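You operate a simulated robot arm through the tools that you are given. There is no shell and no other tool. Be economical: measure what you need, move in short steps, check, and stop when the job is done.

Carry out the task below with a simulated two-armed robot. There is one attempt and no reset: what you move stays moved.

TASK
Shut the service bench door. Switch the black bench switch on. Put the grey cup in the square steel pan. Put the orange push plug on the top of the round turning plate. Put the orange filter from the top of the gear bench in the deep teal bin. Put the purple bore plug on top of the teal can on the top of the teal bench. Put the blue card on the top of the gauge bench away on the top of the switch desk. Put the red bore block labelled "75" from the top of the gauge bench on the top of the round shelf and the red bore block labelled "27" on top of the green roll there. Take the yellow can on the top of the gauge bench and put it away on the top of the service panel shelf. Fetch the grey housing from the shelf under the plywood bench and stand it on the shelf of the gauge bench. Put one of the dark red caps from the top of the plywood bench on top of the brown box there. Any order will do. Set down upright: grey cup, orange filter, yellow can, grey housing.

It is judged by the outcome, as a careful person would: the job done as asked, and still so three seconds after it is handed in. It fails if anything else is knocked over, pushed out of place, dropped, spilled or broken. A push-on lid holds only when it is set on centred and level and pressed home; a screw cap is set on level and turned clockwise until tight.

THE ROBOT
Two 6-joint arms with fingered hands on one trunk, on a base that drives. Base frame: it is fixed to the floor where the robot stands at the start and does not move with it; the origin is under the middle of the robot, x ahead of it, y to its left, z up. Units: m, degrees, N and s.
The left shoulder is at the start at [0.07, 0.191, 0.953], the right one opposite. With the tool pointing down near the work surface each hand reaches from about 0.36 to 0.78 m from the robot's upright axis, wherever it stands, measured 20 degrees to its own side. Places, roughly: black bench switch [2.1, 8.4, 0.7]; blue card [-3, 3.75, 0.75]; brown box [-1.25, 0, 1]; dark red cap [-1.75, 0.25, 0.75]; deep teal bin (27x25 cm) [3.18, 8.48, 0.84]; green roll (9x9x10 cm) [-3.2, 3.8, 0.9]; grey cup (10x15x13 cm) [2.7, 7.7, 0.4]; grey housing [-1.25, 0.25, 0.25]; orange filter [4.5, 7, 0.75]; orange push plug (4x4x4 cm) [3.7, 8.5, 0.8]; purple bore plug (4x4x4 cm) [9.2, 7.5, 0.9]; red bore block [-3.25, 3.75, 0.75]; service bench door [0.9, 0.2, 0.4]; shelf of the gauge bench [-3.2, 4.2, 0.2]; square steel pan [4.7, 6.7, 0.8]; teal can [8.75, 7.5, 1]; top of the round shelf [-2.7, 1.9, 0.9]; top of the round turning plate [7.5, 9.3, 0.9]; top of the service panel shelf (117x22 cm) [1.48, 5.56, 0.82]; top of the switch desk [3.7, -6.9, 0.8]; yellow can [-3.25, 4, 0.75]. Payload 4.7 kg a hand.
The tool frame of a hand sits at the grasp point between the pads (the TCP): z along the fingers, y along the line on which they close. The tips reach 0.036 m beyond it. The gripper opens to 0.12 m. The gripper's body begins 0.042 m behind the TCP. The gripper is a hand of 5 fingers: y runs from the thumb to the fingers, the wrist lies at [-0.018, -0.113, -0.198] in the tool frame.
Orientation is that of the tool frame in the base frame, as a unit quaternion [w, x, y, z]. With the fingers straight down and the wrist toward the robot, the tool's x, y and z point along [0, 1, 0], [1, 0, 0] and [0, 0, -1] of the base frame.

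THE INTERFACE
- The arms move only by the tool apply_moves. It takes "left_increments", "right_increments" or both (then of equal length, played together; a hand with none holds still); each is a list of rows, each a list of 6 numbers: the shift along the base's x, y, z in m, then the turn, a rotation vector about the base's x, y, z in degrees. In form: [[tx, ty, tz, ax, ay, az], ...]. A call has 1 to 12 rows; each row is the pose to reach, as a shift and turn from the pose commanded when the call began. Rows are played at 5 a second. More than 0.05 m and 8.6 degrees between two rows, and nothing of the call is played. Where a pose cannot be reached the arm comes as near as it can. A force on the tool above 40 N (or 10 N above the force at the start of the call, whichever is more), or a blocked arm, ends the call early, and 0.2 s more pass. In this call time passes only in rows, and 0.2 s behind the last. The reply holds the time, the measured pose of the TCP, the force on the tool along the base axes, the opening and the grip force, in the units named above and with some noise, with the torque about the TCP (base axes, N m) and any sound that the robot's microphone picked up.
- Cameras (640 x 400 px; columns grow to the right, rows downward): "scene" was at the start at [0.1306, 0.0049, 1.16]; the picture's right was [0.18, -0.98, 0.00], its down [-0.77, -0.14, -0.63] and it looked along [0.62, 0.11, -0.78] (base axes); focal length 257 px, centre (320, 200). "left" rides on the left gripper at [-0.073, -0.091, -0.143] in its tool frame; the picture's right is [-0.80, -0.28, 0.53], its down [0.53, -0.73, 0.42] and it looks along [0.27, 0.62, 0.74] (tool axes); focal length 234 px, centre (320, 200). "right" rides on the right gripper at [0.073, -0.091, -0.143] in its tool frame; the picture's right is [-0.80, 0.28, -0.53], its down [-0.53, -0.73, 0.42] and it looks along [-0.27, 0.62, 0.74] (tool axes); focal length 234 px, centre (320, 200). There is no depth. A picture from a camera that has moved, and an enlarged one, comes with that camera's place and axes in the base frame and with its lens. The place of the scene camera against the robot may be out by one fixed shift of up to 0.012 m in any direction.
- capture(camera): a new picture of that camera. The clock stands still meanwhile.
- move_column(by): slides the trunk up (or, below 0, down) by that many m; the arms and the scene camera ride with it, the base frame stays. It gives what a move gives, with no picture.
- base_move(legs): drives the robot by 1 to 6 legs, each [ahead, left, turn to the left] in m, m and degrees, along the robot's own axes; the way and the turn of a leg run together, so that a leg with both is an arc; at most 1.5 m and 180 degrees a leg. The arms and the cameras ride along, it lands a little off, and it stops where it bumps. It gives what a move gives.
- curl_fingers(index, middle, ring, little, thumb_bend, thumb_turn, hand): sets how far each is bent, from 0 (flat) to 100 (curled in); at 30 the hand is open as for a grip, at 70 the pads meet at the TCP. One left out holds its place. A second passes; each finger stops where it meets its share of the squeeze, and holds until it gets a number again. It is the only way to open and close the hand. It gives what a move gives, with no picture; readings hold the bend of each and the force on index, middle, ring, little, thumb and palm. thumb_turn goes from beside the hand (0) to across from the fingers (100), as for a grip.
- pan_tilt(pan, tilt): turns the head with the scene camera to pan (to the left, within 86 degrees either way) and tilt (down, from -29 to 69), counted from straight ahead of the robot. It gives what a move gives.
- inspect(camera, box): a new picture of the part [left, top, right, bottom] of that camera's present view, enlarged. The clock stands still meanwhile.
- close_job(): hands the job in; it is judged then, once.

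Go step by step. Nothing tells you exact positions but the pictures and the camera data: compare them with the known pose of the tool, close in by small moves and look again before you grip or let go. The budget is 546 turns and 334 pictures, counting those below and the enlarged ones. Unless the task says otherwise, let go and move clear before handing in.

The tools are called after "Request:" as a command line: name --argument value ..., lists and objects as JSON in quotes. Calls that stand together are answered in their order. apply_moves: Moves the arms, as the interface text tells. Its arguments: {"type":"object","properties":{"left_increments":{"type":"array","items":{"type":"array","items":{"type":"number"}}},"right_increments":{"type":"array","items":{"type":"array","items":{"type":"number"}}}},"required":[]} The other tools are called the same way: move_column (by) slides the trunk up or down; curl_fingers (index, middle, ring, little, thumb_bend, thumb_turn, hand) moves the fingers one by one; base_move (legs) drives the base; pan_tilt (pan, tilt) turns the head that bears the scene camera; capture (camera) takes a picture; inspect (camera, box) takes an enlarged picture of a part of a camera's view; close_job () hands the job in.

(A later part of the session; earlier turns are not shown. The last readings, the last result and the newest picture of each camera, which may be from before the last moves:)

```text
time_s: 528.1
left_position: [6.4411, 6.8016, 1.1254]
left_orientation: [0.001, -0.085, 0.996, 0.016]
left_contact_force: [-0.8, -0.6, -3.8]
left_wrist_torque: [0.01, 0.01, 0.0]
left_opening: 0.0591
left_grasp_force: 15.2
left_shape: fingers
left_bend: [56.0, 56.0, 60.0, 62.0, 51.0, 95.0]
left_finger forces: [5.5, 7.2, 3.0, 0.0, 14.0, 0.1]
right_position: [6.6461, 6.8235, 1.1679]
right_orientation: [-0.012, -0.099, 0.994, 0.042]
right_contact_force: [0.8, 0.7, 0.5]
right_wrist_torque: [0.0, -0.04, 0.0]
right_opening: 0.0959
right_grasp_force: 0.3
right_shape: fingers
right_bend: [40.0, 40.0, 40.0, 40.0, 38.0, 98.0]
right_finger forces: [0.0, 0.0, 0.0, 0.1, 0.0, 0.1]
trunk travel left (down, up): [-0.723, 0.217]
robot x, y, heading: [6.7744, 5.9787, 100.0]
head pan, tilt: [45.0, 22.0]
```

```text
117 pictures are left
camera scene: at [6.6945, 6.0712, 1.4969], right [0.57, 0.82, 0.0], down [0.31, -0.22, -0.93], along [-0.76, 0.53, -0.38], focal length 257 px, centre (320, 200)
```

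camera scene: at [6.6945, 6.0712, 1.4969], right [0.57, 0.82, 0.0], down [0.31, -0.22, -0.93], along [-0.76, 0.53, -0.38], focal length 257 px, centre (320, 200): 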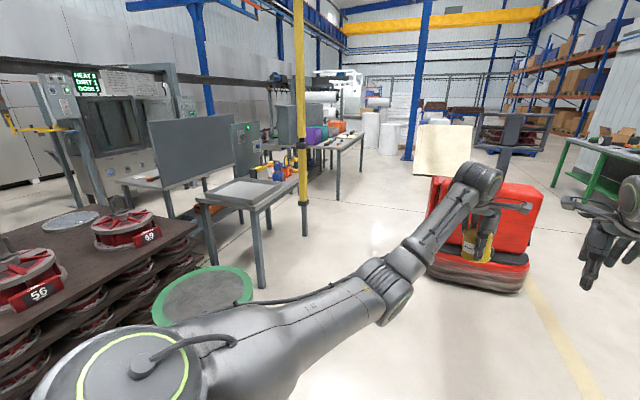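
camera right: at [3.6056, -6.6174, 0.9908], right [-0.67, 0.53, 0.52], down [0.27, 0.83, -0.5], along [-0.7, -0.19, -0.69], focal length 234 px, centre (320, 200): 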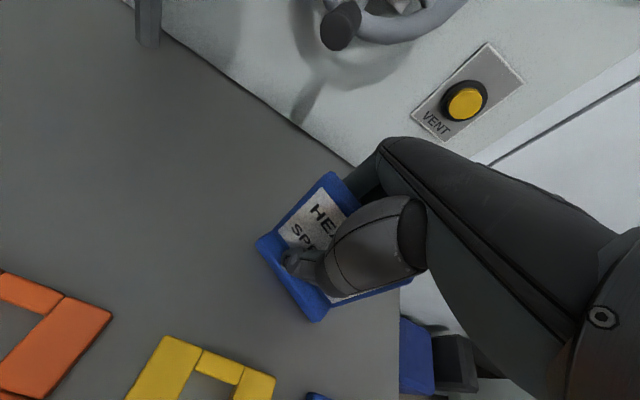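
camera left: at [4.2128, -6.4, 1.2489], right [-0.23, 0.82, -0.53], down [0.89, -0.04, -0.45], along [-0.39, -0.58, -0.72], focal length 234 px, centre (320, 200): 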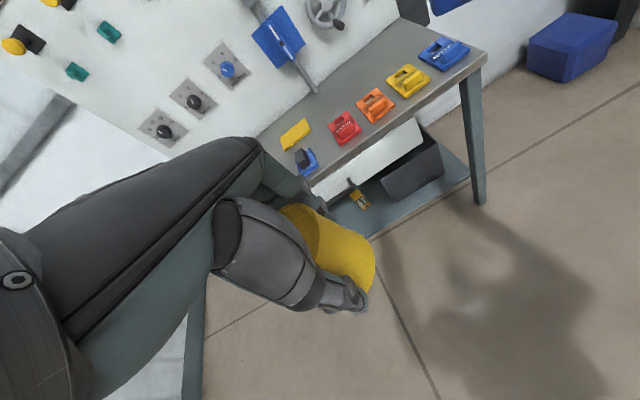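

Request:
inspect --camera "scene" --box '[20, 60, 250, 230]'

Request:
inspect --camera "scene" --box '[180, 80, 400, 220]'

```text
2.35 times, centred on (135, 145) of scene
camera zoom: at [6.6945, 6.0712, 1.4969], right [0.57, 0.82, 0.0], down [0.31, -0.22, -0.93], along [-0.76, 0.53, -0.38], focal length 604 px, centre (755, 329)
```

zoom: 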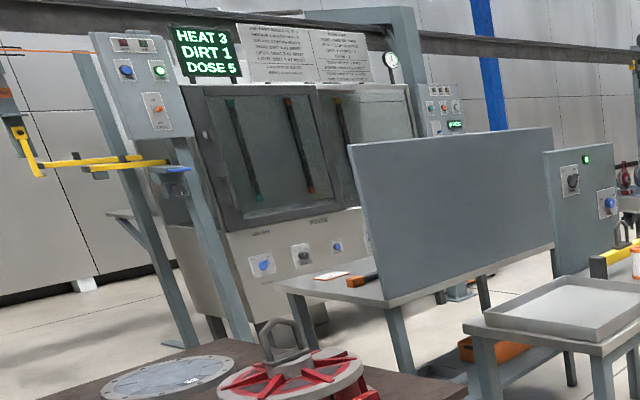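

```text
2.86 times, centred on (290, 150) of scene
camera zoom: at [6.6945, 6.0712, 1.4969], right [0.57, 0.82, 0.0], down [0.31, -0.22, -0.93], along [-0.76, 0.53, -0.38], focal length 733 px, centre (406, 343)
```

zoom: 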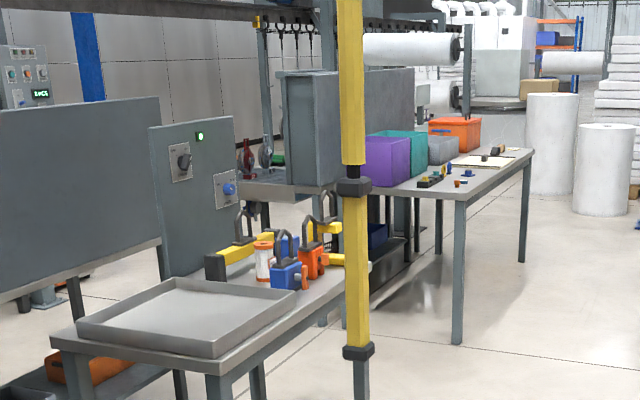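

The gear bench (pan, filter) and the bins bench are visible. I need a way to the service panel; I'll raise the trunk for a higher view to the left.

Request:
move_column --by 0.21

Request:
pan_tilt --pan 75 --tilt 15

Request:
capture --camera "scene"

```text
time_s: 530.3
left_position: [6.4401, 6.8031, 1.3365]
left_orientation: [0.0, -0.084, 0.996, 0.016]
left_contact_force: [-0.5, 0.0, -2.7]
left_wrist_torque: [0.0, -0.03, -0.01]
left_opening: 0.059
left_grasp_force: 15.1
left_shape: fingers
left_bend: [56.0, 56.0, 60.0, 62.0, 51.0, 95.0]
left_finger forces: [5.6, 7.3, 3.0, 0.0, 14.0, 0.0]
right_position: [6.6457, 6.824, 1.3788]
right_orientation: [-0.012, -0.1, 0.994, 0.041]
right_contact_force: [0.1, -0.5, -0.8]
right_wrist_torque: [0.0, 0.0, -0.02]
right_opening: 0.0962
right_grasp_force: 0.0
right_shape: fingers
right_bend: [40.0, 40.0, 40.0, 40.0, 38.0, 98.0]
right_finger forces: [0.0, 0.0, 0.0, 0.0, 0.1, 0.0]
trunk travel left (down, up): [-0.933, 0.007]
robot x, y, heading: [6.7737, 5.975, 100.1]
head pan, tilt: [45.0, 22.0]
```

```text
time_s: 531.3
left_position: [6.4399, 6.8025, 1.3361]
left_orientation: [0.0, -0.084, 0.996, 0.015]
left_contact_force: [0.4, 0.4, -3.3]
left_wrist_torque: [0.02, -0.06, -0.01]
left_opening: 0.059
left_grasp_force: 15.1
left_shape: fingers
left_bend: [56.0, 56.0, 60.0, 62.0, 51.0, 95.0]
left_finger forces: [5.6, 7.2, 3.0, 0.0, 14.0, 0.0]
right_position: [6.6463, 6.8227, 1.3776]
right_orientation: [-0.012, -0.099, 0.994, 0.042]
right_contact_force: [0.1, -0.1, -1.0]
right_wrist_torque: [0.03, 0.01, 0.0]
right_opening: 0.0956
right_grasp_force: 0.0
right_shape: fingers
right_bend: [40.0, 40.0, 40.0, 40.0, 38.0, 98.0]
right_finger forces: [0.1, 0.1, 0.0, 0.0, 0.0, 0.0]
trunk travel left (down, up): [-0.933, 0.007]
robot x, y, heading: [6.7733, 5.9797, 99.9]
head pan, tilt: [75.0, 15.0]
```

```text
114 pictures are left
camera scene: at [6.6775, 6.0262, 1.7183], right [0.09, 1.0, 0.0], down [0.26, -0.02, -0.97], along [-0.96, 0.08, -0.26], focal length 257 px, centre (320, 200)
```

scene: 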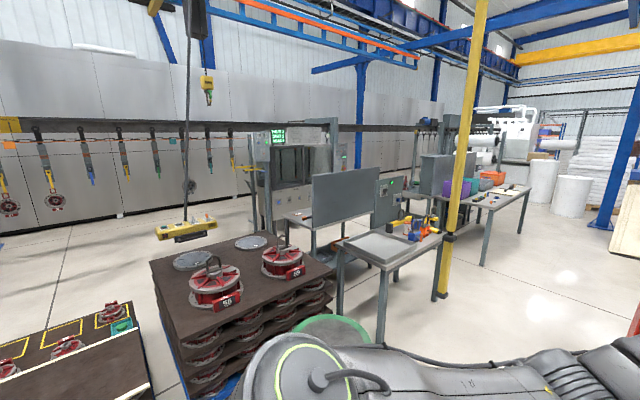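

I'll do the filter first with the free right hand. I'll turn to face the gear bench (heading ~216°) here, then strafe right along it.

Request:
base_move --legs '[[0, 0, 116], [0, -1.4, 0], [0, -0.55, 0]]'

Request:
pan_tilt --pan 0 --tilt 35

Request:
capture --camera "scene"

```text
time_s: 540.8
left_position: [5.6623, 6.0375, 1.3366]
left_orientation: [0.011, 0.888, -0.459, -0.013]
left_contact_force: [0.3, -0.1, -3.4]
left_wrist_torque: [0.06, 0.03, -0.03]
left_opening: 0.0585
left_grasp_force: 15.0
left_shape: fingers
left_bend: [56.0, 56.0, 60.0, 62.0, 51.0, 95.0]
left_finger forces: [5.8, 7.3, 3.4, 0.0, 14.1, 0.0]
right_position: [5.5717, 6.1965, 1.3761]
right_orientation: [0.04, 0.902, -0.431, -0.009]
right_contact_force: [-0.2, -1.0, 0.3]
right_wrist_torque: [-0.04, 0.0, -0.02]
right_opening: 0.0959
right_grasp_force: 0.1
right_shape: fingers
right_bend: [40.0, 40.0, 40.0, 40.0, 38.0, 98.0]
right_finger forces: [0.0, 0.1, 0.1, 0.0, 0.0, 0.0]
trunk travel left (down, up): [-0.933, 0.007]
robot x, y, heading: [6.2577, 6.7019, -144.0]
head pan, tilt: [75.0, 15.0]
stopped in leg 2: the robot was blocked; the commanded pose is now the measured one
```

```text
time_s: 542.3
left_position: [5.6603, 6.0371, 1.337]
left_orientation: [0.011, 0.888, -0.46, -0.015]
left_contact_force: [0.1, -0.1, -3.2]
left_wrist_torque: [0.01, 0.05, 0.01]
left_opening: 0.0586
left_grasp_force: 14.9
left_shape: fingers
left_bend: [56.0, 56.0, 60.0, 62.0, 51.0, 95.0]
left_finger forces: [5.7, 7.3, 3.4, 0.0, 14.1, 0.1]
right_position: [5.5698, 6.1963, 1.3739]
right_orientation: [0.038, 0.9, -0.434, -0.011]
right_contact_force: [-0.2, 0.3, 0.5]
right_wrist_torque: [0.03, 0.0, 0.0]
right_opening: 0.0963
right_grasp_force: 0.0
right_shape: fingers
right_bend: [40.0, 40.0, 40.0, 40.0, 38.0, 98.0]
right_finger forces: [0.1, 0.1, 0.1, 0.0, 0.0, 0.0]
trunk travel left (down, up): [-0.933, 0.007]
robot x, y, heading: [6.2535, 6.7059, -144.2]
head pan, tilt: [0.0, 35.0]
```

```text
113 pictures are left
camera scene: at [6.1554, 6.5997, 1.6862], right [-0.59, 0.81, 0.01], down [0.46, 0.34, -0.82], along [-0.67, -0.48, -0.57], focal length 257 px, centre (320, 200)
```

scene: 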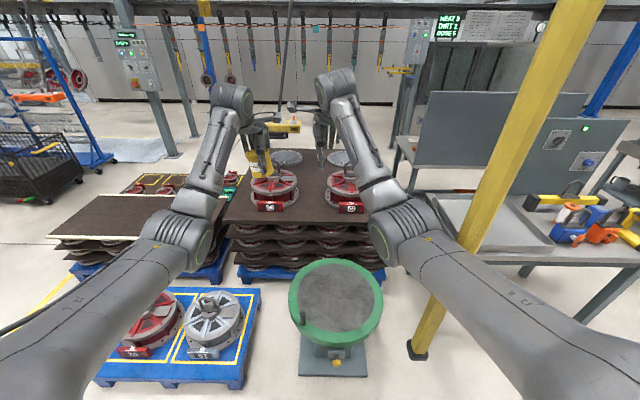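

The yellow crane post is in the way of the right arm. I'll back off 0.35 m, strafe right past it, then move in at the filter.

Request:
base_move --legs '[[-0.4, 0, 0], [0, -1.05, 0], [0.3, 0, 0]]'

Request:
capture --camera "scene"

```text
time_s: 546.3
left_position: [5.8933, 6.4066, 1.3375]
left_orientation: [0.013, 0.888, -0.46, -0.009]
left_contact_force: [-0.5, 1.3, -3.5]
left_wrist_torque: [-0.1, -0.06, 0.07]
left_opening: 0.0587
left_grasp_force: 15.5
left_shape: fingers
left_bend: [56.0, 56.0, 60.0, 62.0, 51.0, 95.0]
left_finger forces: [5.9, 7.4, 3.1, 0.0, 14.1, 0.0]
right_position: [5.8107, 6.559, 1.3743]
right_orientation: [0.044, 0.905, -0.424, -0.003]
right_contact_force: [11.0, -21.8, 0.1]
right_wrist_torque: [1.95, 0.94, 0.0]
right_opening: 0.0962
right_grasp_force: 12.2
right_shape: fingers
right_bend: [40.0, 40.0, 40.0, 40.0, 38.0, 98.0]
right_finger forces: [0.0, 0.1, 0.0, 0.0, 0.1, 24.2]
trunk travel left (down, up): [-0.933, 0.007]
robot x, y, heading: [6.4934, 7.0603, -144.0]
head pan, tilt: [0.0, 35.0]
stopped in leg 2: the force on the tool passed its limit at 56 N (the readings are from after the stop); the commanded pose is now the measured one
```

```text
112 pictures are left
camera scene: at [6.3851, 6.9733, 1.6862], right [-0.59, 0.81, 0.0], down [0.47, 0.34, -0.82], along [-0.66, -0.48, -0.57], focal length 257 px, centre (320, 200)
```

scene: 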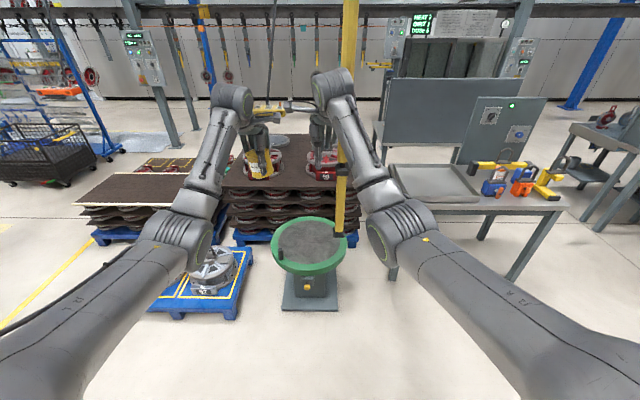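

The yellow tube is a hanging hoist arm. I'll move away left, back off more, then pass around it.

Request:
base_move --legs '[[0, 0.2, 0], [-0.55, 0, 0], [0, -1.2, 0]]'

Request:
capture --camera "scene"

```text
time_s: 555.1
left_position: [5.8973, 7.3689, 1.3357]
left_orientation: [0.012, 0.888, -0.459, -0.008]
left_contact_force: [-0.3, 1.0, -3.2]
left_wrist_torque: [-0.02, 0.0, 0.01]
left_opening: 0.059
left_grasp_force: 14.8
left_shape: fingers
left_bend: [56.0, 56.0, 60.0, 62.0, 51.0, 95.0]
left_finger forces: [5.7, 7.3, 3.2, 0.0, 14.0, 0.0]
right_position: [5.8112, 7.5259, 1.3764]
right_orientation: [0.044, 0.903, -0.428, -0.005]
right_contact_force: [0.2, 1.0, 0.7]
right_wrist_torque: [-0.07, -0.01, -0.01]
right_opening: 0.0959
right_grasp_force: 0.0
right_shape: fingers
right_bend: [40.0, 40.0, 40.0, 40.0, 38.0, 98.0]
right_finger forces: [0.0, 0.0, 0.0, 0.0, 0.0, 0.1]
trunk travel left (down, up): [-0.933, 0.007]
robot x, y, heading: [6.4972, 8.0272, -144.0]
head pan, tilt: [0.0, 35.0]
stopped in leg 3: the robot was blocked; the commanded pose is now the measured one
```

```text
111 pictures are left
camera scene: at [6.3885, 7.9378, 1.6864], right [-0.59, 0.81, 0.0], down [0.47, 0.34, -0.82], along [-0.66, -0.48, -0.57], focal length 257 px, centre (320, 200)
```

scene: 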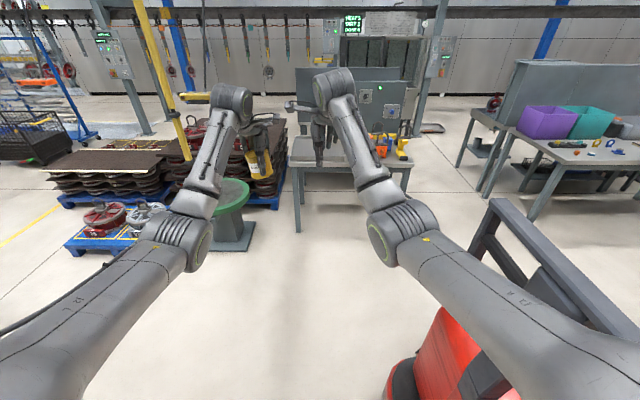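

Clear line to the bench now; the red truck is just at my right. I'll ease left and drive ahead.

Request:
base_move --legs '[[0, 0.1, 0], [1.2, 0, 0]]'

Request:
pan_tilt --pan 0 --tilt 45

Request:
capture --camera "scene"

```text
time_s: 561.9
left_position: [4.9908, 6.5734, 1.3352]
left_orientation: [0.012, 0.889, -0.458, -0.009]
left_contact_force: [0.4, -0.3, -3.6]
left_wrist_torque: [0.04, 0.02, 0.0]
left_opening: 0.0588
left_grasp_force: 14.6
left_shape: fingers
left_bend: [56.0, 56.0, 60.0, 62.0, 51.0, 95.0]
left_finger forces: [5.6, 7.3, 3.3, 0.1, 14.0, 0.0]
right_position: [4.9039, 6.7296, 1.3769]
right_orientation: [0.044, 0.904, -0.425, -0.005]
right_contact_force: [0.3, -0.3, 0.7]
right_wrist_torque: [-0.01, 0.05, -0.01]
right_opening: 0.0955
right_grasp_force: 0.1
right_shape: fingers
right_bend: [40.0, 40.0, 40.0, 40.0, 38.0, 98.0]
right_finger forces: [0.0, 0.0, 0.0, 0.0, 0.0, 0.0]
trunk travel left (down, up): [-0.933, 0.007]
robot x, y, heading: [5.5913, 7.2335, -143.8]
head pan, tilt: [0.0, 35.0]
```

```text
time_s: 562.6
left_position: [4.9906, 6.5738, 1.3343]
left_orientation: [0.011, 0.889, -0.457, -0.009]
left_contact_force: [0.2, 0.7, -3.4]
left_wrist_torque: [0.02, 0.0, -0.02]
left_opening: 0.0589
left_grasp_force: 15.2
left_shape: fingers
left_bend: [56.0, 56.0, 60.0, 62.0, 51.0, 95.0]
left_finger forces: [5.7, 7.3, 3.2, 0.1, 14.0, 0.0]
right_position: [4.9027, 6.7303, 1.3756]
right_orientation: [0.043, 0.904, -0.425, -0.005]
right_contact_force: [0.0, -0.8, 0.4]
right_wrist_torque: [0.02, 0.02, 0.01]
right_opening: 0.0962
right_grasp_force: 0.1
right_shape: fingers
right_bend: [40.0, 40.0, 40.0, 40.0, 38.0, 98.0]
right_finger forces: [0.1, 0.0, 0.0, 0.0, 0.0, 0.0]
trunk travel left (down, up): [-0.933, 0.007]
robot x, y, heading: [5.5874, 7.2369, -143.8]
head pan, tilt: [0.0, 45.0]
```

```text
110 pictures are left
camera scene: at [5.485, 7.147, 1.6715], right [-0.59, 0.81, 0.0], down [0.57, 0.42, -0.71], along [-0.57, -0.42, -0.71], focal length 257 px, centre (320, 200)
```

scene: 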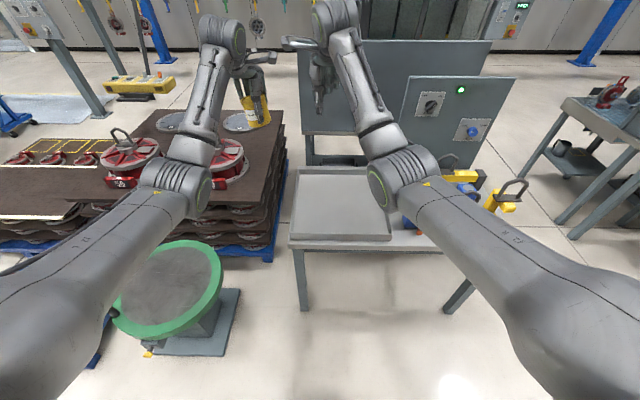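

The grey cup is visible on the other bench's lower shelf; the pan is straight ahead. I'll shift right to line the right hand up with the filter.

Request:
base_move --legs '[[0, -0.34, 0]]'

Request:
capture --camera "right"

Request:
capture --camera "scene"

```text
time_s: 564.9
left_position: [4.7889, 6.8479, 1.3352]
left_orientation: [0.011, 0.89, -0.456, -0.009]
left_contact_force: [0.1, -0.4, -3.2]
left_wrist_torque: [0.06, 0.04, -0.02]
left_opening: 0.0588
left_grasp_force: 15.0
left_shape: fingers
left_bend: [56.0, 56.0, 60.0, 62.0, 51.0, 95.0]
left_finger forces: [5.7, 7.3, 3.2, 0.1, 14.0, 0.0]
right_position: [4.7006, 7.0061, 1.3756]
right_orientation: [0.042, 0.904, -0.424, -0.005]
right_contact_force: [1.4, 0.8, 0.2]
right_wrist_torque: [0.02, 0.01, 0.0]
right_opening: 0.0962
right_grasp_force: 0.0
right_shape: fingers
right_bend: [40.0, 40.0, 40.0, 40.0, 38.0, 98.0]
right_finger forces: [0.0, 0.0, 0.0, 0.0, 0.0, 0.1]
trunk travel left (down, up): [-0.933, 0.007]
robot x, y, heading: [5.3798, 7.5152, -143.8]
head pan, tilt: [0.0, 45.0]
```

```text
109 pictures are left
camera right: at [4.8244, 7.0178, 1.5132], right [-0.71, 0.48, 0.52], down [0.2, 0.84, -0.5], along [-0.68, -0.24, -0.69], focal length 234 px, centre (320, 200)
```

right: 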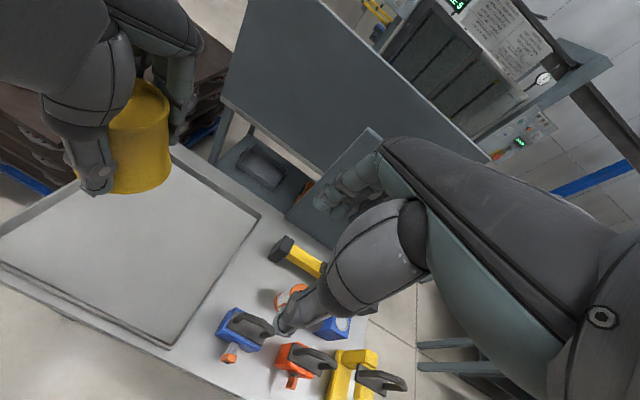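

```text
108 pictures are left
camera scene: at [5.2821, 7.4234, 1.6714], right [-0.59, 0.81, 0.0], down [0.57, 0.42, -0.71], along [-0.57, -0.42, -0.71], focal length 257 px, centre (320, 200)
```

scene: 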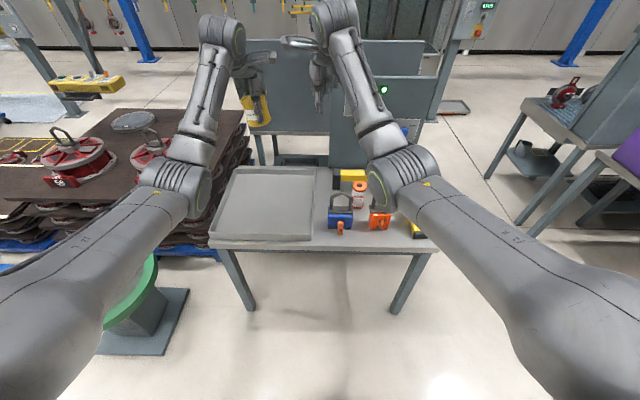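

Request:
inspect --camera "scene" --box '[300, 150, 440, 260]'

Request:
inspect --camera "right" --box '[200, 220, 420, 400]'

```text
3.64 times, centred on (370, 205) of scene
camera zoom: at [5.2821, 7.4234, 1.6714], right [-0.59, 0.81, 0.0], down [0.57, 0.42, -0.71], along [-0.57, -0.42, -0.71], focal length 933 px, centre (138, 182)
```

zoom: 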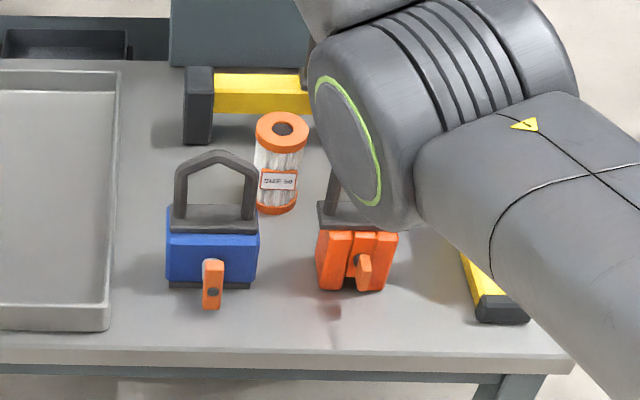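

```text
2.22 times, centred on (310, 310) of right
camera zoom: at [4.8244, 7.0178, 1.5132], right [-0.71, 0.48, 0.52], down [0.2, 0.84, -0.5], along [-0.68, -0.24, -0.69], focal length 520 px, centre (342, -44)
```

zoom: 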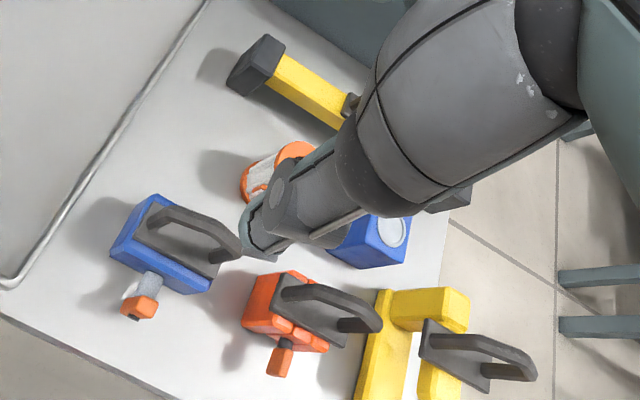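

Filter top ≈(4.473, 7.048, 0.887). I'll move the base, curl ring and little fingers out of the way, and lower part-way.

Request:
base_move --legs '[[0, -0.17, 0], [0.15, 0, 0]]'

Request:
curl_fingers --hand "right" --index 42 --middle 42 --ring 95 --little 95 --thumb_bend 42

Request:
move_column --by -0.32

Request:
capture --camera "right"

Request:
inspect --camera "scene" --box '[240, 60, 440, 240]'

```text
time_s: 567.3
left_position: [4.5693, 6.9012, 1.3367]
left_orientation: [0.013, 0.89, -0.455, -0.01]
left_contact_force: [-0.1, -0.1, -3.2]
left_wrist_torque: [-0.04, 0.05, -0.02]
left_opening: 0.0586
left_grasp_force: 15.3
left_shape: fingers
left_bend: [56.0, 56.0, 60.0, 62.0, 51.0, 95.0]
left_finger forces: [5.7, 7.2, 3.2, 0.1, 14.0, 0.0]
right_position: [4.4821, 7.0589, 1.3775]
right_orientation: [0.044, 0.905, -0.424, -0.004]
right_contact_force: [1.3, 0.1, -0.1]
right_wrist_torque: [-0.04, 0.01, -0.02]
right_opening: 0.096
right_grasp_force: 0.1
right_shape: fingers
right_bend: [40.0, 40.0, 40.0, 40.0, 38.0, 98.0]
right_finger forces: [0.0, 0.1, 0.0, 0.1, 0.1, 0.0]
trunk travel left (down, up): [-0.933, 0.007]
robot x, y, heading: [5.1623, 7.5622, -143.7]
head pan, tilt: [0.0, 45.0]
```

```text
time_s: 568.3
left_position: [4.5678, 6.8992, 1.3361]
left_orientation: [0.011, 0.89, -0.456, -0.009]
left_contact_force: [-0.1, 0.3, -3.8]
left_wrist_torque: [0.05, 0.04, 0.01]
left_opening: 0.0586
left_grasp_force: 14.7
left_shape: fingers
left_bend: [56.0, 56.0, 60.0, 62.0, 51.0, 95.0]
left_finger forces: [5.8, 7.3, 3.1, 0.0, 14.0, 0.1]
right_position: [4.4807, 7.0557, 1.3755]
right_orientation: [0.041, 0.905, -0.423, -0.004]
right_contact_force: [-0.1, -0.7, 0.1]
right_wrist_torque: [0.0, 0.0, -0.01]
right_opening: 0.0875
right_grasp_force: 0.0
right_shape: fingers
right_bend: [42.0, 42.0, 95.0, 95.0, 42.0, 98.0]
right_finger forces: [0.0, 0.1, 0.0, 0.0, 0.0, 0.0]
trunk travel left (down, up): [-0.933, 0.007]
robot x, y, heading: [5.1602, 7.559, -143.4]
head pan, tilt: [0.0, 45.0]
```

```text
time_s: 571.5
left_position: [4.5694, 6.9003, 1.0164]
left_orientation: [0.011, 0.89, -0.456, -0.008]
left_contact_force: [-0.3, 0.1, -3.6]
left_wrist_torque: [0.02, 0.03, 0.0]
left_opening: 0.0585
left_grasp_force: 15.0
left_shape: fingers
left_bend: [56.0, 56.0, 60.0, 62.0, 51.0, 95.0]
left_finger forces: [5.7, 7.2, 3.2, 0.1, 14.0, 0.0]
right_position: [4.4803, 7.0565, 1.0569]
right_orientation: [0.043, 0.905, -0.424, -0.004]
right_contact_force: [0.6, 0.6, -0.1]
right_wrist_torque: [-0.01, 0.02, -0.01]
right_opening: 0.088
right_grasp_force: 0.0
right_shape: fingers
right_bend: [42.0, 42.0, 95.0, 95.0, 42.0, 98.0]
right_finger forces: [0.0, 0.0, 0.0, 0.0, 0.0, 0.0]
trunk travel left (down, up): [-0.613, 0.327]
robot x, y, heading: [5.1626, 7.5634, -143.6]
head pan, tilt: [0.0, 45.0]
```

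```text
105 pictures are left
camera right: at [4.6032, 7.0689, 1.1937], right [-0.71, 0.48, 0.52], down [0.2, 0.84, -0.5], along [-0.68, -0.25, -0.69], focal length 234 px, centre (320, 200)
```

right: 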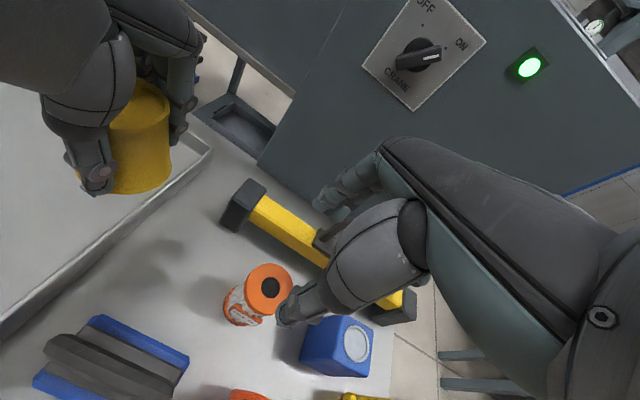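

```text
2.22 times, centred on (340, 150) of scene
camera zoom: at [5.06, 7.4755, 1.3515], right [-0.59, 0.8, 0.0], down [0.57, 0.42, -0.71], along [-0.57, -0.42, -0.71], focal length 570 px, centre (276, 311)
```

zoom: 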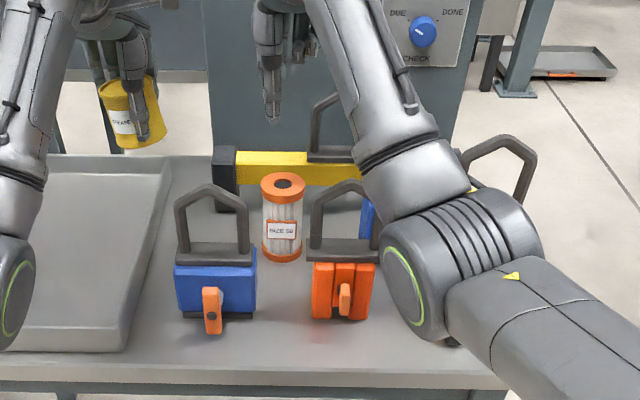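

The elbow is near the clamps, so I'll raise the trunk and lower the hand by the arm instead, adjusting alignment on the way.

Request:
move_column --by 0.12

Request:
apply_moves --right_increments '[[-0.011, 0.001, -0.04, 0, 0, 0], [-0.022, 0.003, -0.08, 1, 2, 0], [-0.022, 0.003, -0.125, 2, 4, 0], [-0.022, 0.003, -0.17, 2, 4, 0], [-0.022, 0.003, -0.21, 2, 4, 0]]'

Request:
capture --camera "right"

Request:
inspect --camera "scene" --box '[240, 100, 440, 280]'

```text
time_s: 573.0
left_position: [4.5682, 6.8989, 1.1353]
left_orientation: [0.011, 0.89, -0.455, -0.008]
left_contact_force: [-0.3, -0.6, -4.1]
left_wrist_torque: [0.03, 0.02, 0.01]
left_opening: 0.0588
left_grasp_force: 15.7
left_shape: fingers
left_bend: [56.0, 56.0, 60.0, 62.0, 51.0, 95.0]
left_finger forces: [5.7, 7.4, 3.3, 0.0, 14.0, 0.0]
right_position: [4.4802, 7.0563, 1.1758]
right_orientation: [0.043, 0.905, -0.423, -0.004]
right_contact_force: [0.1, -0.7, 0.0]
right_wrist_torque: [0.0, -0.01, -0.01]
right_opening: 0.0875
right_grasp_force: 0.0
right_shape: fingers
right_bend: [42.0, 42.0, 95.0, 95.0, 42.0, 98.0]
right_finger forces: [0.0, 0.1, 0.1, 0.0, 0.0, 0.1]
trunk travel left (down, up): [-0.733, 0.207]
robot x, y, heading: [5.1592, 7.562, -143.5]
head pan, tilt: [0.0, 45.0]
```

```text
time_s: 574.2
left_position: [4.5678, 6.8996, 1.1356]
left_orientation: [0.012, 0.89, -0.456, -0.009]
left_contact_force: [-0.8, 0.8, -4.0]
left_wrist_torque: [0.01, 0.03, -0.03]
left_opening: 0.0585
left_grasp_force: 15.0
left_shape: fingers
left_bend: [56.0, 56.0, 60.0, 62.0, 51.0, 95.0]
left_finger forces: [5.6, 7.3, 3.2, 0.1, 14.0, 0.0]
right_position: [4.4575, 7.0578, 0.9657]
right_orientation: [0.042, 0.905, -0.42, -0.044]
right_contact_force: [-0.7, 0.0, -0.5]
right_wrist_torque: [0.0, 0.0, -0.03]
right_opening: 0.0879
right_grasp_force: 0.1
right_shape: fingers
right_bend: [42.0, 42.0, 95.0, 95.0, 42.0, 98.0]
right_finger forces: [0.0, 0.0, 0.0, 0.0, 0.1, 0.1]
trunk travel left (down, up): [-0.733, 0.207]
robot x, y, heading: [5.1591, 7.5646, -143.6]
head pan, tilt: [0.0, 45.0]
```

```text
103 pictures are left
camera right: at [4.5895, 7.0651, 1.0943], right [-0.67, 0.46, 0.59], down [0.17, 0.86, -0.48], along [-0.73, -0.22, -0.65], focal length 234 px, centre (320, 200)
```

right: 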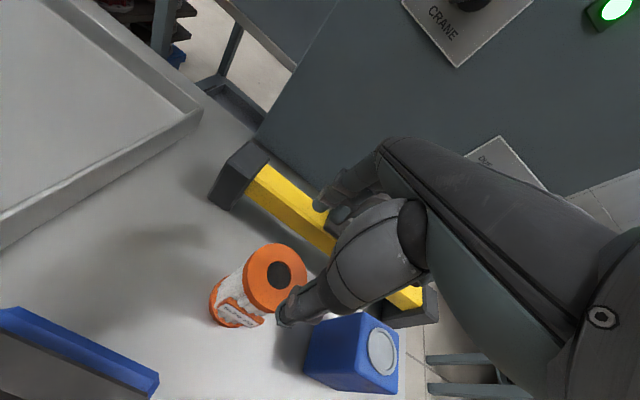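

```text
2.22 times, centred on (340, 190) of scene
camera zoom: at [5.0594, 7.475, 1.4715], right [-0.59, 0.8, 0.0], down [0.57, 0.42, -0.71], along [-0.57, -0.42, -0.71], focal length 570 px, centre (276, 222)
```

zoom: 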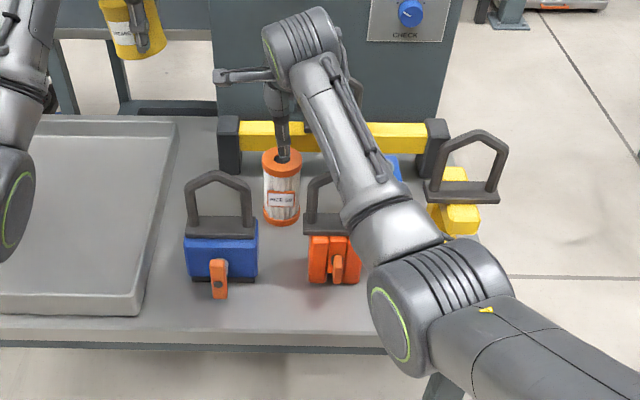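

Alignment is good. I'll level the hand and lower to grasp height.

Request:
apply_moves --right_increments '[[0.003, -0.002, -0.03, 1, -3.4, -2], [0.005, -0.002, -0.06, 2, -6.7, -3.9], [0.005, -0.002, -0.09, 2, -6.7, -3.9], [0.005, -0.002, -0.108, 2, -6.7, -3.9]]'

Request:
capture --camera "right"

Request:
inspect --camera "scene" --box '[240, 100, 440, 280]'

```text
time_s: 575.2
left_position: [4.572, 6.9036, 1.1407]
left_orientation: [0.013, 0.89, -0.456, -0.01]
left_contact_force: [0.0, -0.4, -3.9]
left_wrist_torque: [0.04, 0.05, -0.03]
left_opening: 0.0588
left_grasp_force: 14.6
left_shape: fingers
left_bend: [56.0, 56.0, 60.0, 62.0, 51.0, 95.0]
left_finger forces: [5.7, 7.2, 3.2, 0.0, 13.8, 0.1]
right_position: [4.461, 7.0582, 0.8713]
right_orientation: [0.011, 0.892, -0.452, -0.005]
right_contact_force: [-9.0, -0.4, 40.6]
right_wrist_torque: [0.69, 1.11, 0.19]
right_opening: 0.0876
right_grasp_force: 20.8
right_shape: fingers
right_bend: [42.0, 42.0, 96.0, 95.0, 42.0, 98.0]
right_finger forces: [0.1, 0.0, 41.1, 0.0, 0.1, 0.1]
trunk travel left (down, up): [-0.733, 0.207]
robot x, y, heading: [5.1619, 7.5635, -143.5]
head pan, tilt: [0.0, 45.0]
```

```text
101 pictures are left
camera right: at [4.581, 7.0548, 1.0137], right [-0.69, 0.49, 0.53], down [0.27, 0.86, -0.44], along [-0.67, -0.16, -0.72], focal length 234 px, centre (320, 200)
```

right: 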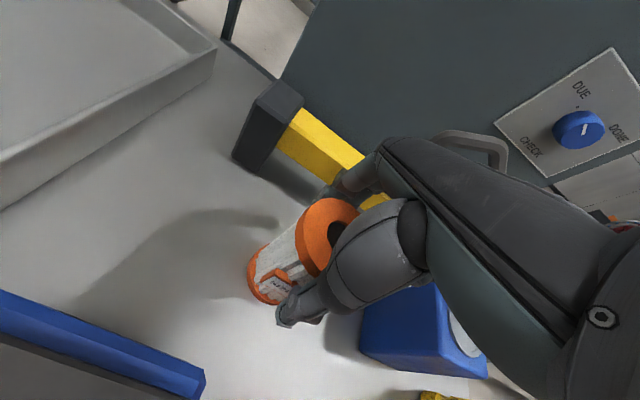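

```text
2.22 times, centred on (340, 190) of scene
camera zoom: at [5.0653, 7.4801, 1.4731], right [-0.59, 0.81, 0.0], down [0.57, 0.42, -0.71], along [-0.57, -0.42, -0.7], focal length 570 px, centre (276, 222)
```

zoom: 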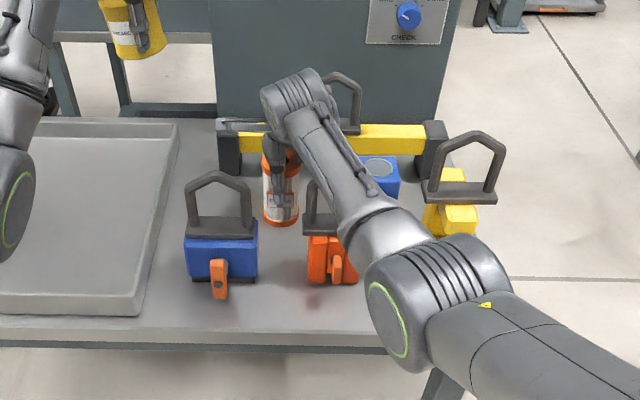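

The curled ring finger rests on the filter's top. I'll rise 1.5 cm and close there.

Request:
apply_moves --right_increments '[[0, 0, 0.014, 0, 0, 0]]'

Request:
curl_fingers --hand "right" --index 70 --middle 70 --thumb_bend 70

Request:
apply_moves --right_increments '[[0, 0, 0.03, 0, 0, 0], [0, 0, 0.06, 0, 0, 0]]'

Request:
capture --camera "right"

```text
time_s: 575.6
left_position: [4.5687, 6.9006, 1.1368]
left_orientation: [0.011, 0.89, -0.455, -0.009]
left_contact_force: [-0.5, 1.1, -3.4]
left_wrist_torque: [0.05, 0.02, 0.02]
left_opening: 0.0586
left_grasp_force: 14.8
left_shape: fingers
left_bend: [56.0, 56.0, 60.0, 62.0, 51.0, 95.0]
left_finger forces: [5.6, 7.2, 3.1, 0.1, 14.0, 0.0]
right_position: [4.4636, 7.059, 0.8732]
right_orientation: [-0.001, 0.892, -0.452, 0.001]
right_contact_force: [-6.6, -1.2, 18.5]
right_wrist_torque: [0.28, 0.48, 0.13]
right_opening: 0.0877
right_grasp_force: 9.9
right_shape: fingers
right_bend: [42.0, 42.0, 95.0, 95.0, 42.0, 98.0]
right_finger forces: [0.0, 0.1, 19.1, 0.0, 0.0, 0.0]
trunk travel left (down, up): [-0.733, 0.207]
robot x, y, heading: [5.1602, 7.5641, -143.9]
head pan, tilt: [0.0, 45.0]
```

```text
time_s: 576.6
left_position: [4.5701, 6.9002, 1.1355]
left_orientation: [0.012, 0.89, -0.455, -0.009]
left_contact_force: [-0.6, -0.2, -3.5]
left_wrist_torque: [0.01, 0.05, 0.05]
left_opening: 0.0584
left_grasp_force: 14.9
left_shape: fingers
left_bend: [56.0, 56.0, 60.0, 62.0, 51.0, 95.0]
left_finger forces: [5.6, 7.1, 3.2, 0.0, 14.0, 0.1]
right_position: [4.4629, 7.0566, 0.8725]
right_orientation: [0.0, 0.892, -0.452, 0.001]
right_contact_force: [-0.2, 0.9, 10.0]
right_wrist_torque: [-0.05, 0.39, -0.02]
right_opening: 0.0605
right_grasp_force: 21.6
right_shape: fingers
right_bend: [51.0, 54.0, 95.0, 95.0, 55.0, 96.0]
right_finger forces: [10.7, 8.8, 4.2, 0.0, 19.3, 0.0]
trunk travel left (down, up): [-0.733, 0.207]
robot x, y, heading: [5.1608, 7.5598, -143.6]
head pan, tilt: [0.0, 45.0]
```

```text
time_s: 577.2
left_position: [4.5694, 6.8993, 1.1356]
left_orientation: [0.012, 0.89, -0.455, -0.009]
left_contact_force: [0.5, 0.1, -3.3]
left_wrist_torque: [0.01, 0.07, 0.03]
left_opening: 0.0589
left_grasp_force: 15.1
left_shape: fingers
left_bend: [56.0, 56.0, 60.0, 62.0, 51.0, 95.0]
left_finger forces: [5.6, 7.2, 3.2, 0.0, 13.9, 0.0]
right_position: [4.463, 7.0566, 0.932]
right_orientation: [-0.002, 0.892, -0.453, 0.001]
right_contact_force: [0.5, -0.2, -2.1]
right_wrist_torque: [-0.01, 0.0, -0.01]
right_opening: 0.0605
right_grasp_force: 18.3
right_shape: fingers
right_bend: [51.0, 54.0, 95.0, 95.0, 55.0, 96.0]
right_finger forces: [10.3, 7.8, 0.0, 0.0, 18.5, 0.0]
trunk travel left (down, up): [-0.733, 0.207]
robot x, y, heading: [5.1554, 7.5581, -143.7]
head pan, tilt: [0.0, 45.0]
```

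```text
99 pictures are left
camera right: at [4.5801, 7.0507, 1.0753], right [-0.7, 0.48, 0.52], down [0.28, 0.86, -0.42], along [-0.66, -0.15, -0.74], focal length 234 px, centre (320, 200)
```

right: 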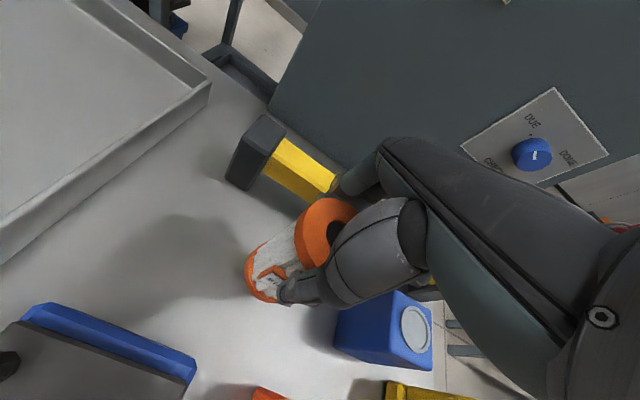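

Filter held. I'll raise it, back slightly and strafe right toward the bins bench.

Request:
apply_moves --right_increments '[[0, 0, 0.045, 0, 0, 0], [0, 0, 0.09, 0, 0, 0], [0, 0, 0.135, 0, 0, 0], [0, 0, 0.18, 0, 0, 0], [0, 0, 0.22, 0, 0, 0]]'

Request:
base_move --legs '[[-0.25, 0, 0], [0, -1.1, 0]]'

Request:
pan_tilt --pan -25 --tilt 35

Request:
capture --camera "scene"

```text
time_s: 578.4
left_position: [4.5689, 6.8996, 1.1342]
left_orientation: [0.011, 0.89, -0.456, -0.009]
left_contact_force: [1.0, -0.7, -2.4]
left_wrist_torque: [0.03, 0.05, 0.01]
left_opening: 0.0587
left_grasp_force: 15.0
left_shape: fingers
left_bend: [56.0, 56.0, 60.0, 62.0, 51.0, 95.0]
left_finger forces: [5.6, 7.2, 3.2, 0.0, 13.9, 0.1]
right_position: [4.461, 7.0577, 1.1508]
right_orientation: [-0.002, 0.892, -0.453, 0.002]
right_contact_force: [0.3, -0.6, -1.5]
right_wrist_torque: [0.01, 0.09, 0.0]
right_opening: 0.0601
right_grasp_force: 17.9
right_shape: fingers
right_bend: [51.0, 54.0, 95.0, 95.0, 55.0, 96.0]
right_finger forces: [10.1, 7.8, 0.0, 0.0, 18.2, 0.0]
trunk travel left (down, up): [-0.733, 0.207]
robot x, y, heading: [5.1576, 7.5628, -143.5]
head pan, tilt: [0.0, 45.0]
```

```text
time_s: 585.5
left_position: [4.1111, 7.94, 1.1351]
left_orientation: [0.011, 0.89, -0.456, -0.008]
left_contact_force: [0.2, 0.1, -3.1]
left_wrist_torque: [0.0, 0.06, 0.01]
left_opening: 0.0588
left_grasp_force: 16.1
left_shape: fingers
left_bend: [56.0, 56.0, 60.0, 62.0, 51.0, 95.0]
left_finger forces: [5.6, 7.3, 3.3, 0.0, 13.9, 0.1]
right_position: [4.0045, 8.0976, 1.1513]
right_orientation: [0.0, 0.891, -0.454, 0.001]
right_contact_force: [0.1, -0.9, -2.2]
right_wrist_torque: [-0.01, 0.02, 0.01]
right_opening: 0.0599
right_grasp_force: 17.9
right_shape: fingers
right_bend: [51.0, 54.0, 95.0, 95.0, 55.0, 96.0]
right_finger forces: [10.2, 7.8, 0.1, 0.0, 18.2, 0.0]
trunk travel left (down, up): [-0.733, 0.207]
robot x, y, heading: [4.7027, 8.6046, -143.7]
head pan, tilt: [0.0, 45.0]
```

```text
time_s: 586.4
left_position: [4.1127, 7.939, 1.1346]
left_orientation: [0.011, 0.89, -0.456, -0.009]
left_contact_force: [0.5, 0.5, -3.0]
left_wrist_torque: [0.02, 0.05, -0.01]
left_opening: 0.0586
left_grasp_force: 14.8
left_shape: fingers
left_bend: [56.0, 56.0, 60.0, 62.0, 51.0, 95.0]
left_finger forces: [5.6, 7.2, 3.1, 0.0, 13.9, 0.0]
right_position: [4.004, 8.098, 1.1509]
right_orientation: [0.0, 0.891, -0.453, 0.001]
right_contact_force: [0.0, -0.3, -1.7]
right_wrist_torque: [0.0, -0.01, 0.02]
right_opening: 0.0603
right_grasp_force: 18.3
right_shape: fingers
right_bend: [51.0, 54.0, 95.0, 95.0, 55.0, 96.0]
right_finger forces: [10.2, 7.8, 0.1, 0.1, 18.3, 0.1]
trunk travel left (down, up): [-0.733, 0.207]
robot x, y, heading: [4.7056, 8.5965, -143.4]
head pan, tilt: [-25.0, 35.0]
```

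```text
98 pictures are left
camera scene: at [4.583, 8.5454, 1.4862], right [-0.2, 0.98, 0.0], down [0.56, 0.11, -0.82], along [-0.8, -0.16, -0.57], focal length 257 px, centre (320, 200)
```

scene: 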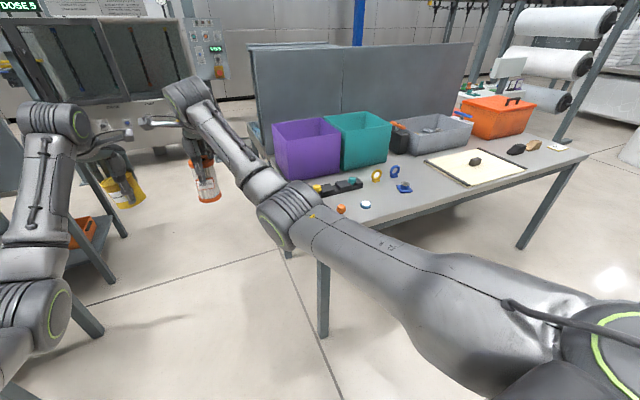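

The bench with purple and teal bins is to my right, and the orange push plug lies near its front-left. I'll raise slightly and bring the filter over the teal bin.

Request:
move_column --by 0.1

Request:
base_move --legs '[[0, -0.8, 0], [0.33, 0, 0]]'

Request:
pan_tilt --pan 0 --tilt 48

Request:
capture --camera "scene"

Request:
capture --camera "right"

```text
time_s: 587.7
left_position: [4.1117, 7.9398, 1.2348]
left_orientation: [0.011, 0.89, -0.456, -0.009]
left_contact_force: [-0.8, 0.6, -3.5]
left_wrist_torque: [0.0, 0.02, 0.03]
left_opening: 0.0587
left_grasp_force: 14.8
left_shape: fingers
left_bend: [56.0, 56.0, 60.0, 62.0, 51.0, 95.0]
left_finger forces: [5.6, 7.1, 3.3, 0.0, 13.9, 0.0]
right_position: [4.0042, 8.0957, 1.2506]
right_orientation: [-0.001, 0.891, -0.454, 0.001]
right_contact_force: [0.1, -0.5, -1.4]
right_wrist_torque: [-0.02, -0.03, 0.01]
right_opening: 0.0601
right_grasp_force: 18.0
right_shape: fingers
right_bend: [51.0, 54.0, 95.0, 95.0, 55.0, 96.0]
right_finger forces: [10.2, 7.8, 0.0, 0.0, 18.2, 0.1]
trunk travel left (down, up): [-0.833, 0.107]
robot x, y, heading: [4.705, 8.6032, -143.9]
head pan, tilt: [-25.0, 35.0]
```

```text
time_s: 593.8
left_position: [3.3735, 8.391, 1.2361]
left_orientation: [0.011, 0.891, -0.454, -0.009]
left_contact_force: [0.3, 0.0, -3.0]
left_wrist_torque: [0.05, 0.05, 0.05]
left_opening: 0.0588
left_grasp_force: 15.1
left_shape: fingers
left_bend: [56.0, 56.0, 60.0, 62.0, 51.0, 95.0]
left_finger forces: [5.4, 7.2, 3.1, 0.0, 13.9, 0.0]
right_position: [3.2667, 8.5467, 1.2527]
right_orientation: [0.001, 0.892, -0.452, 0.001]
right_contact_force: [0.0, -0.5, -2.1]
right_wrist_torque: [-0.03, 0.05, 0.0]
right_opening: 0.0602
right_grasp_force: 18.6
right_shape: fingers
right_bend: [51.0, 54.0, 95.0, 95.0, 55.0, 96.0]
right_finger forces: [10.3, 7.8, 0.1, 0.0, 18.3, 0.0]
trunk travel left (down, up): [-0.833, 0.107]
robot x, y, heading: [3.9669, 9.0525, -143.5]
head pan, tilt: [-25.0, 35.0]
```

```text
time_s: 594.7
left_position: [3.3727, 8.3901, 1.2337]
left_orientation: [0.011, 0.89, -0.455, -0.009]
left_contact_force: [0.4, 0.2, -2.9]
left_wrist_torque: [0.03, 0.02, 0.01]
left_opening: 0.0587
left_grasp_force: 14.8
left_shape: fingers
left_bend: [56.0, 56.0, 60.0, 62.0, 51.0, 95.0]
left_finger forces: [5.6, 7.2, 3.3, 0.0, 13.8, 0.0]
right_position: [3.2644, 8.5453, 1.2501]
right_orientation: [-0.001, 0.892, -0.451, 0.001]
right_contact_force: [-0.2, -0.4, -2.2]
right_wrist_torque: [-0.01, 0.02, -0.02]
right_opening: 0.0604
right_grasp_force: 18.3
right_shape: fingers
right_bend: [51.0, 54.0, 95.0, 95.0, 55.0, 96.0]
right_finger forces: [10.2, 7.8, 0.0, 0.0, 18.1, 0.1]
trunk travel left (down, up): [-0.833, 0.107]
robot x, y, heading: [3.9686, 9.054, -143.6]
head pan, tilt: [0.0, 48.0]
```

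```text
97 pictures are left
camera scene: at [3.865, 8.9672, 1.5672], right [-0.59, 0.8, 0.0], down [0.6, 0.44, -0.67], along [-0.54, -0.4, -0.74], focal length 257 px, centre (320, 200)
```

scene: 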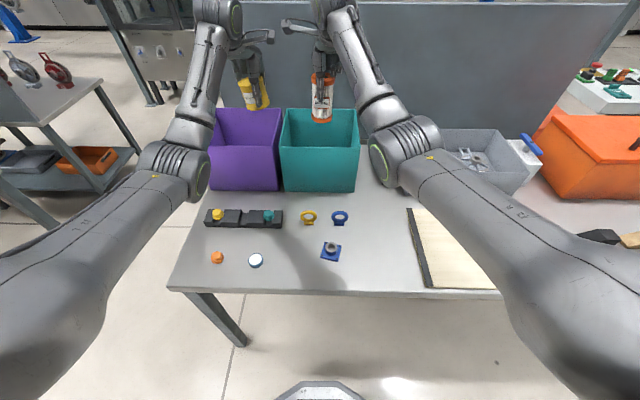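

```text
96 pictures are left
camera right: at [3.3813, 8.5411, 1.3949], right [-0.7, 0.48, 0.52], down [0.28, 0.86, -0.42], along [-0.66, -0.15, -0.74], focal length 234 px, centre (320, 200)
```

right: 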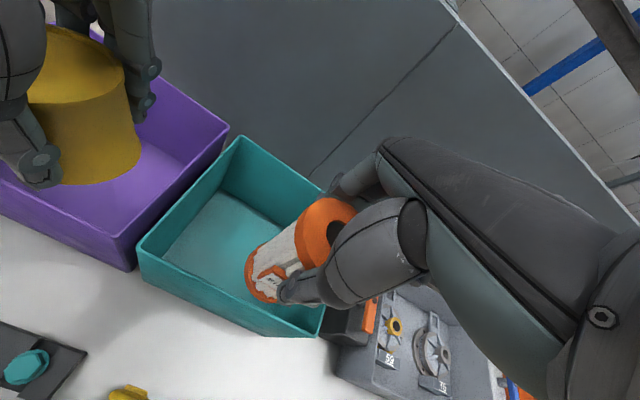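

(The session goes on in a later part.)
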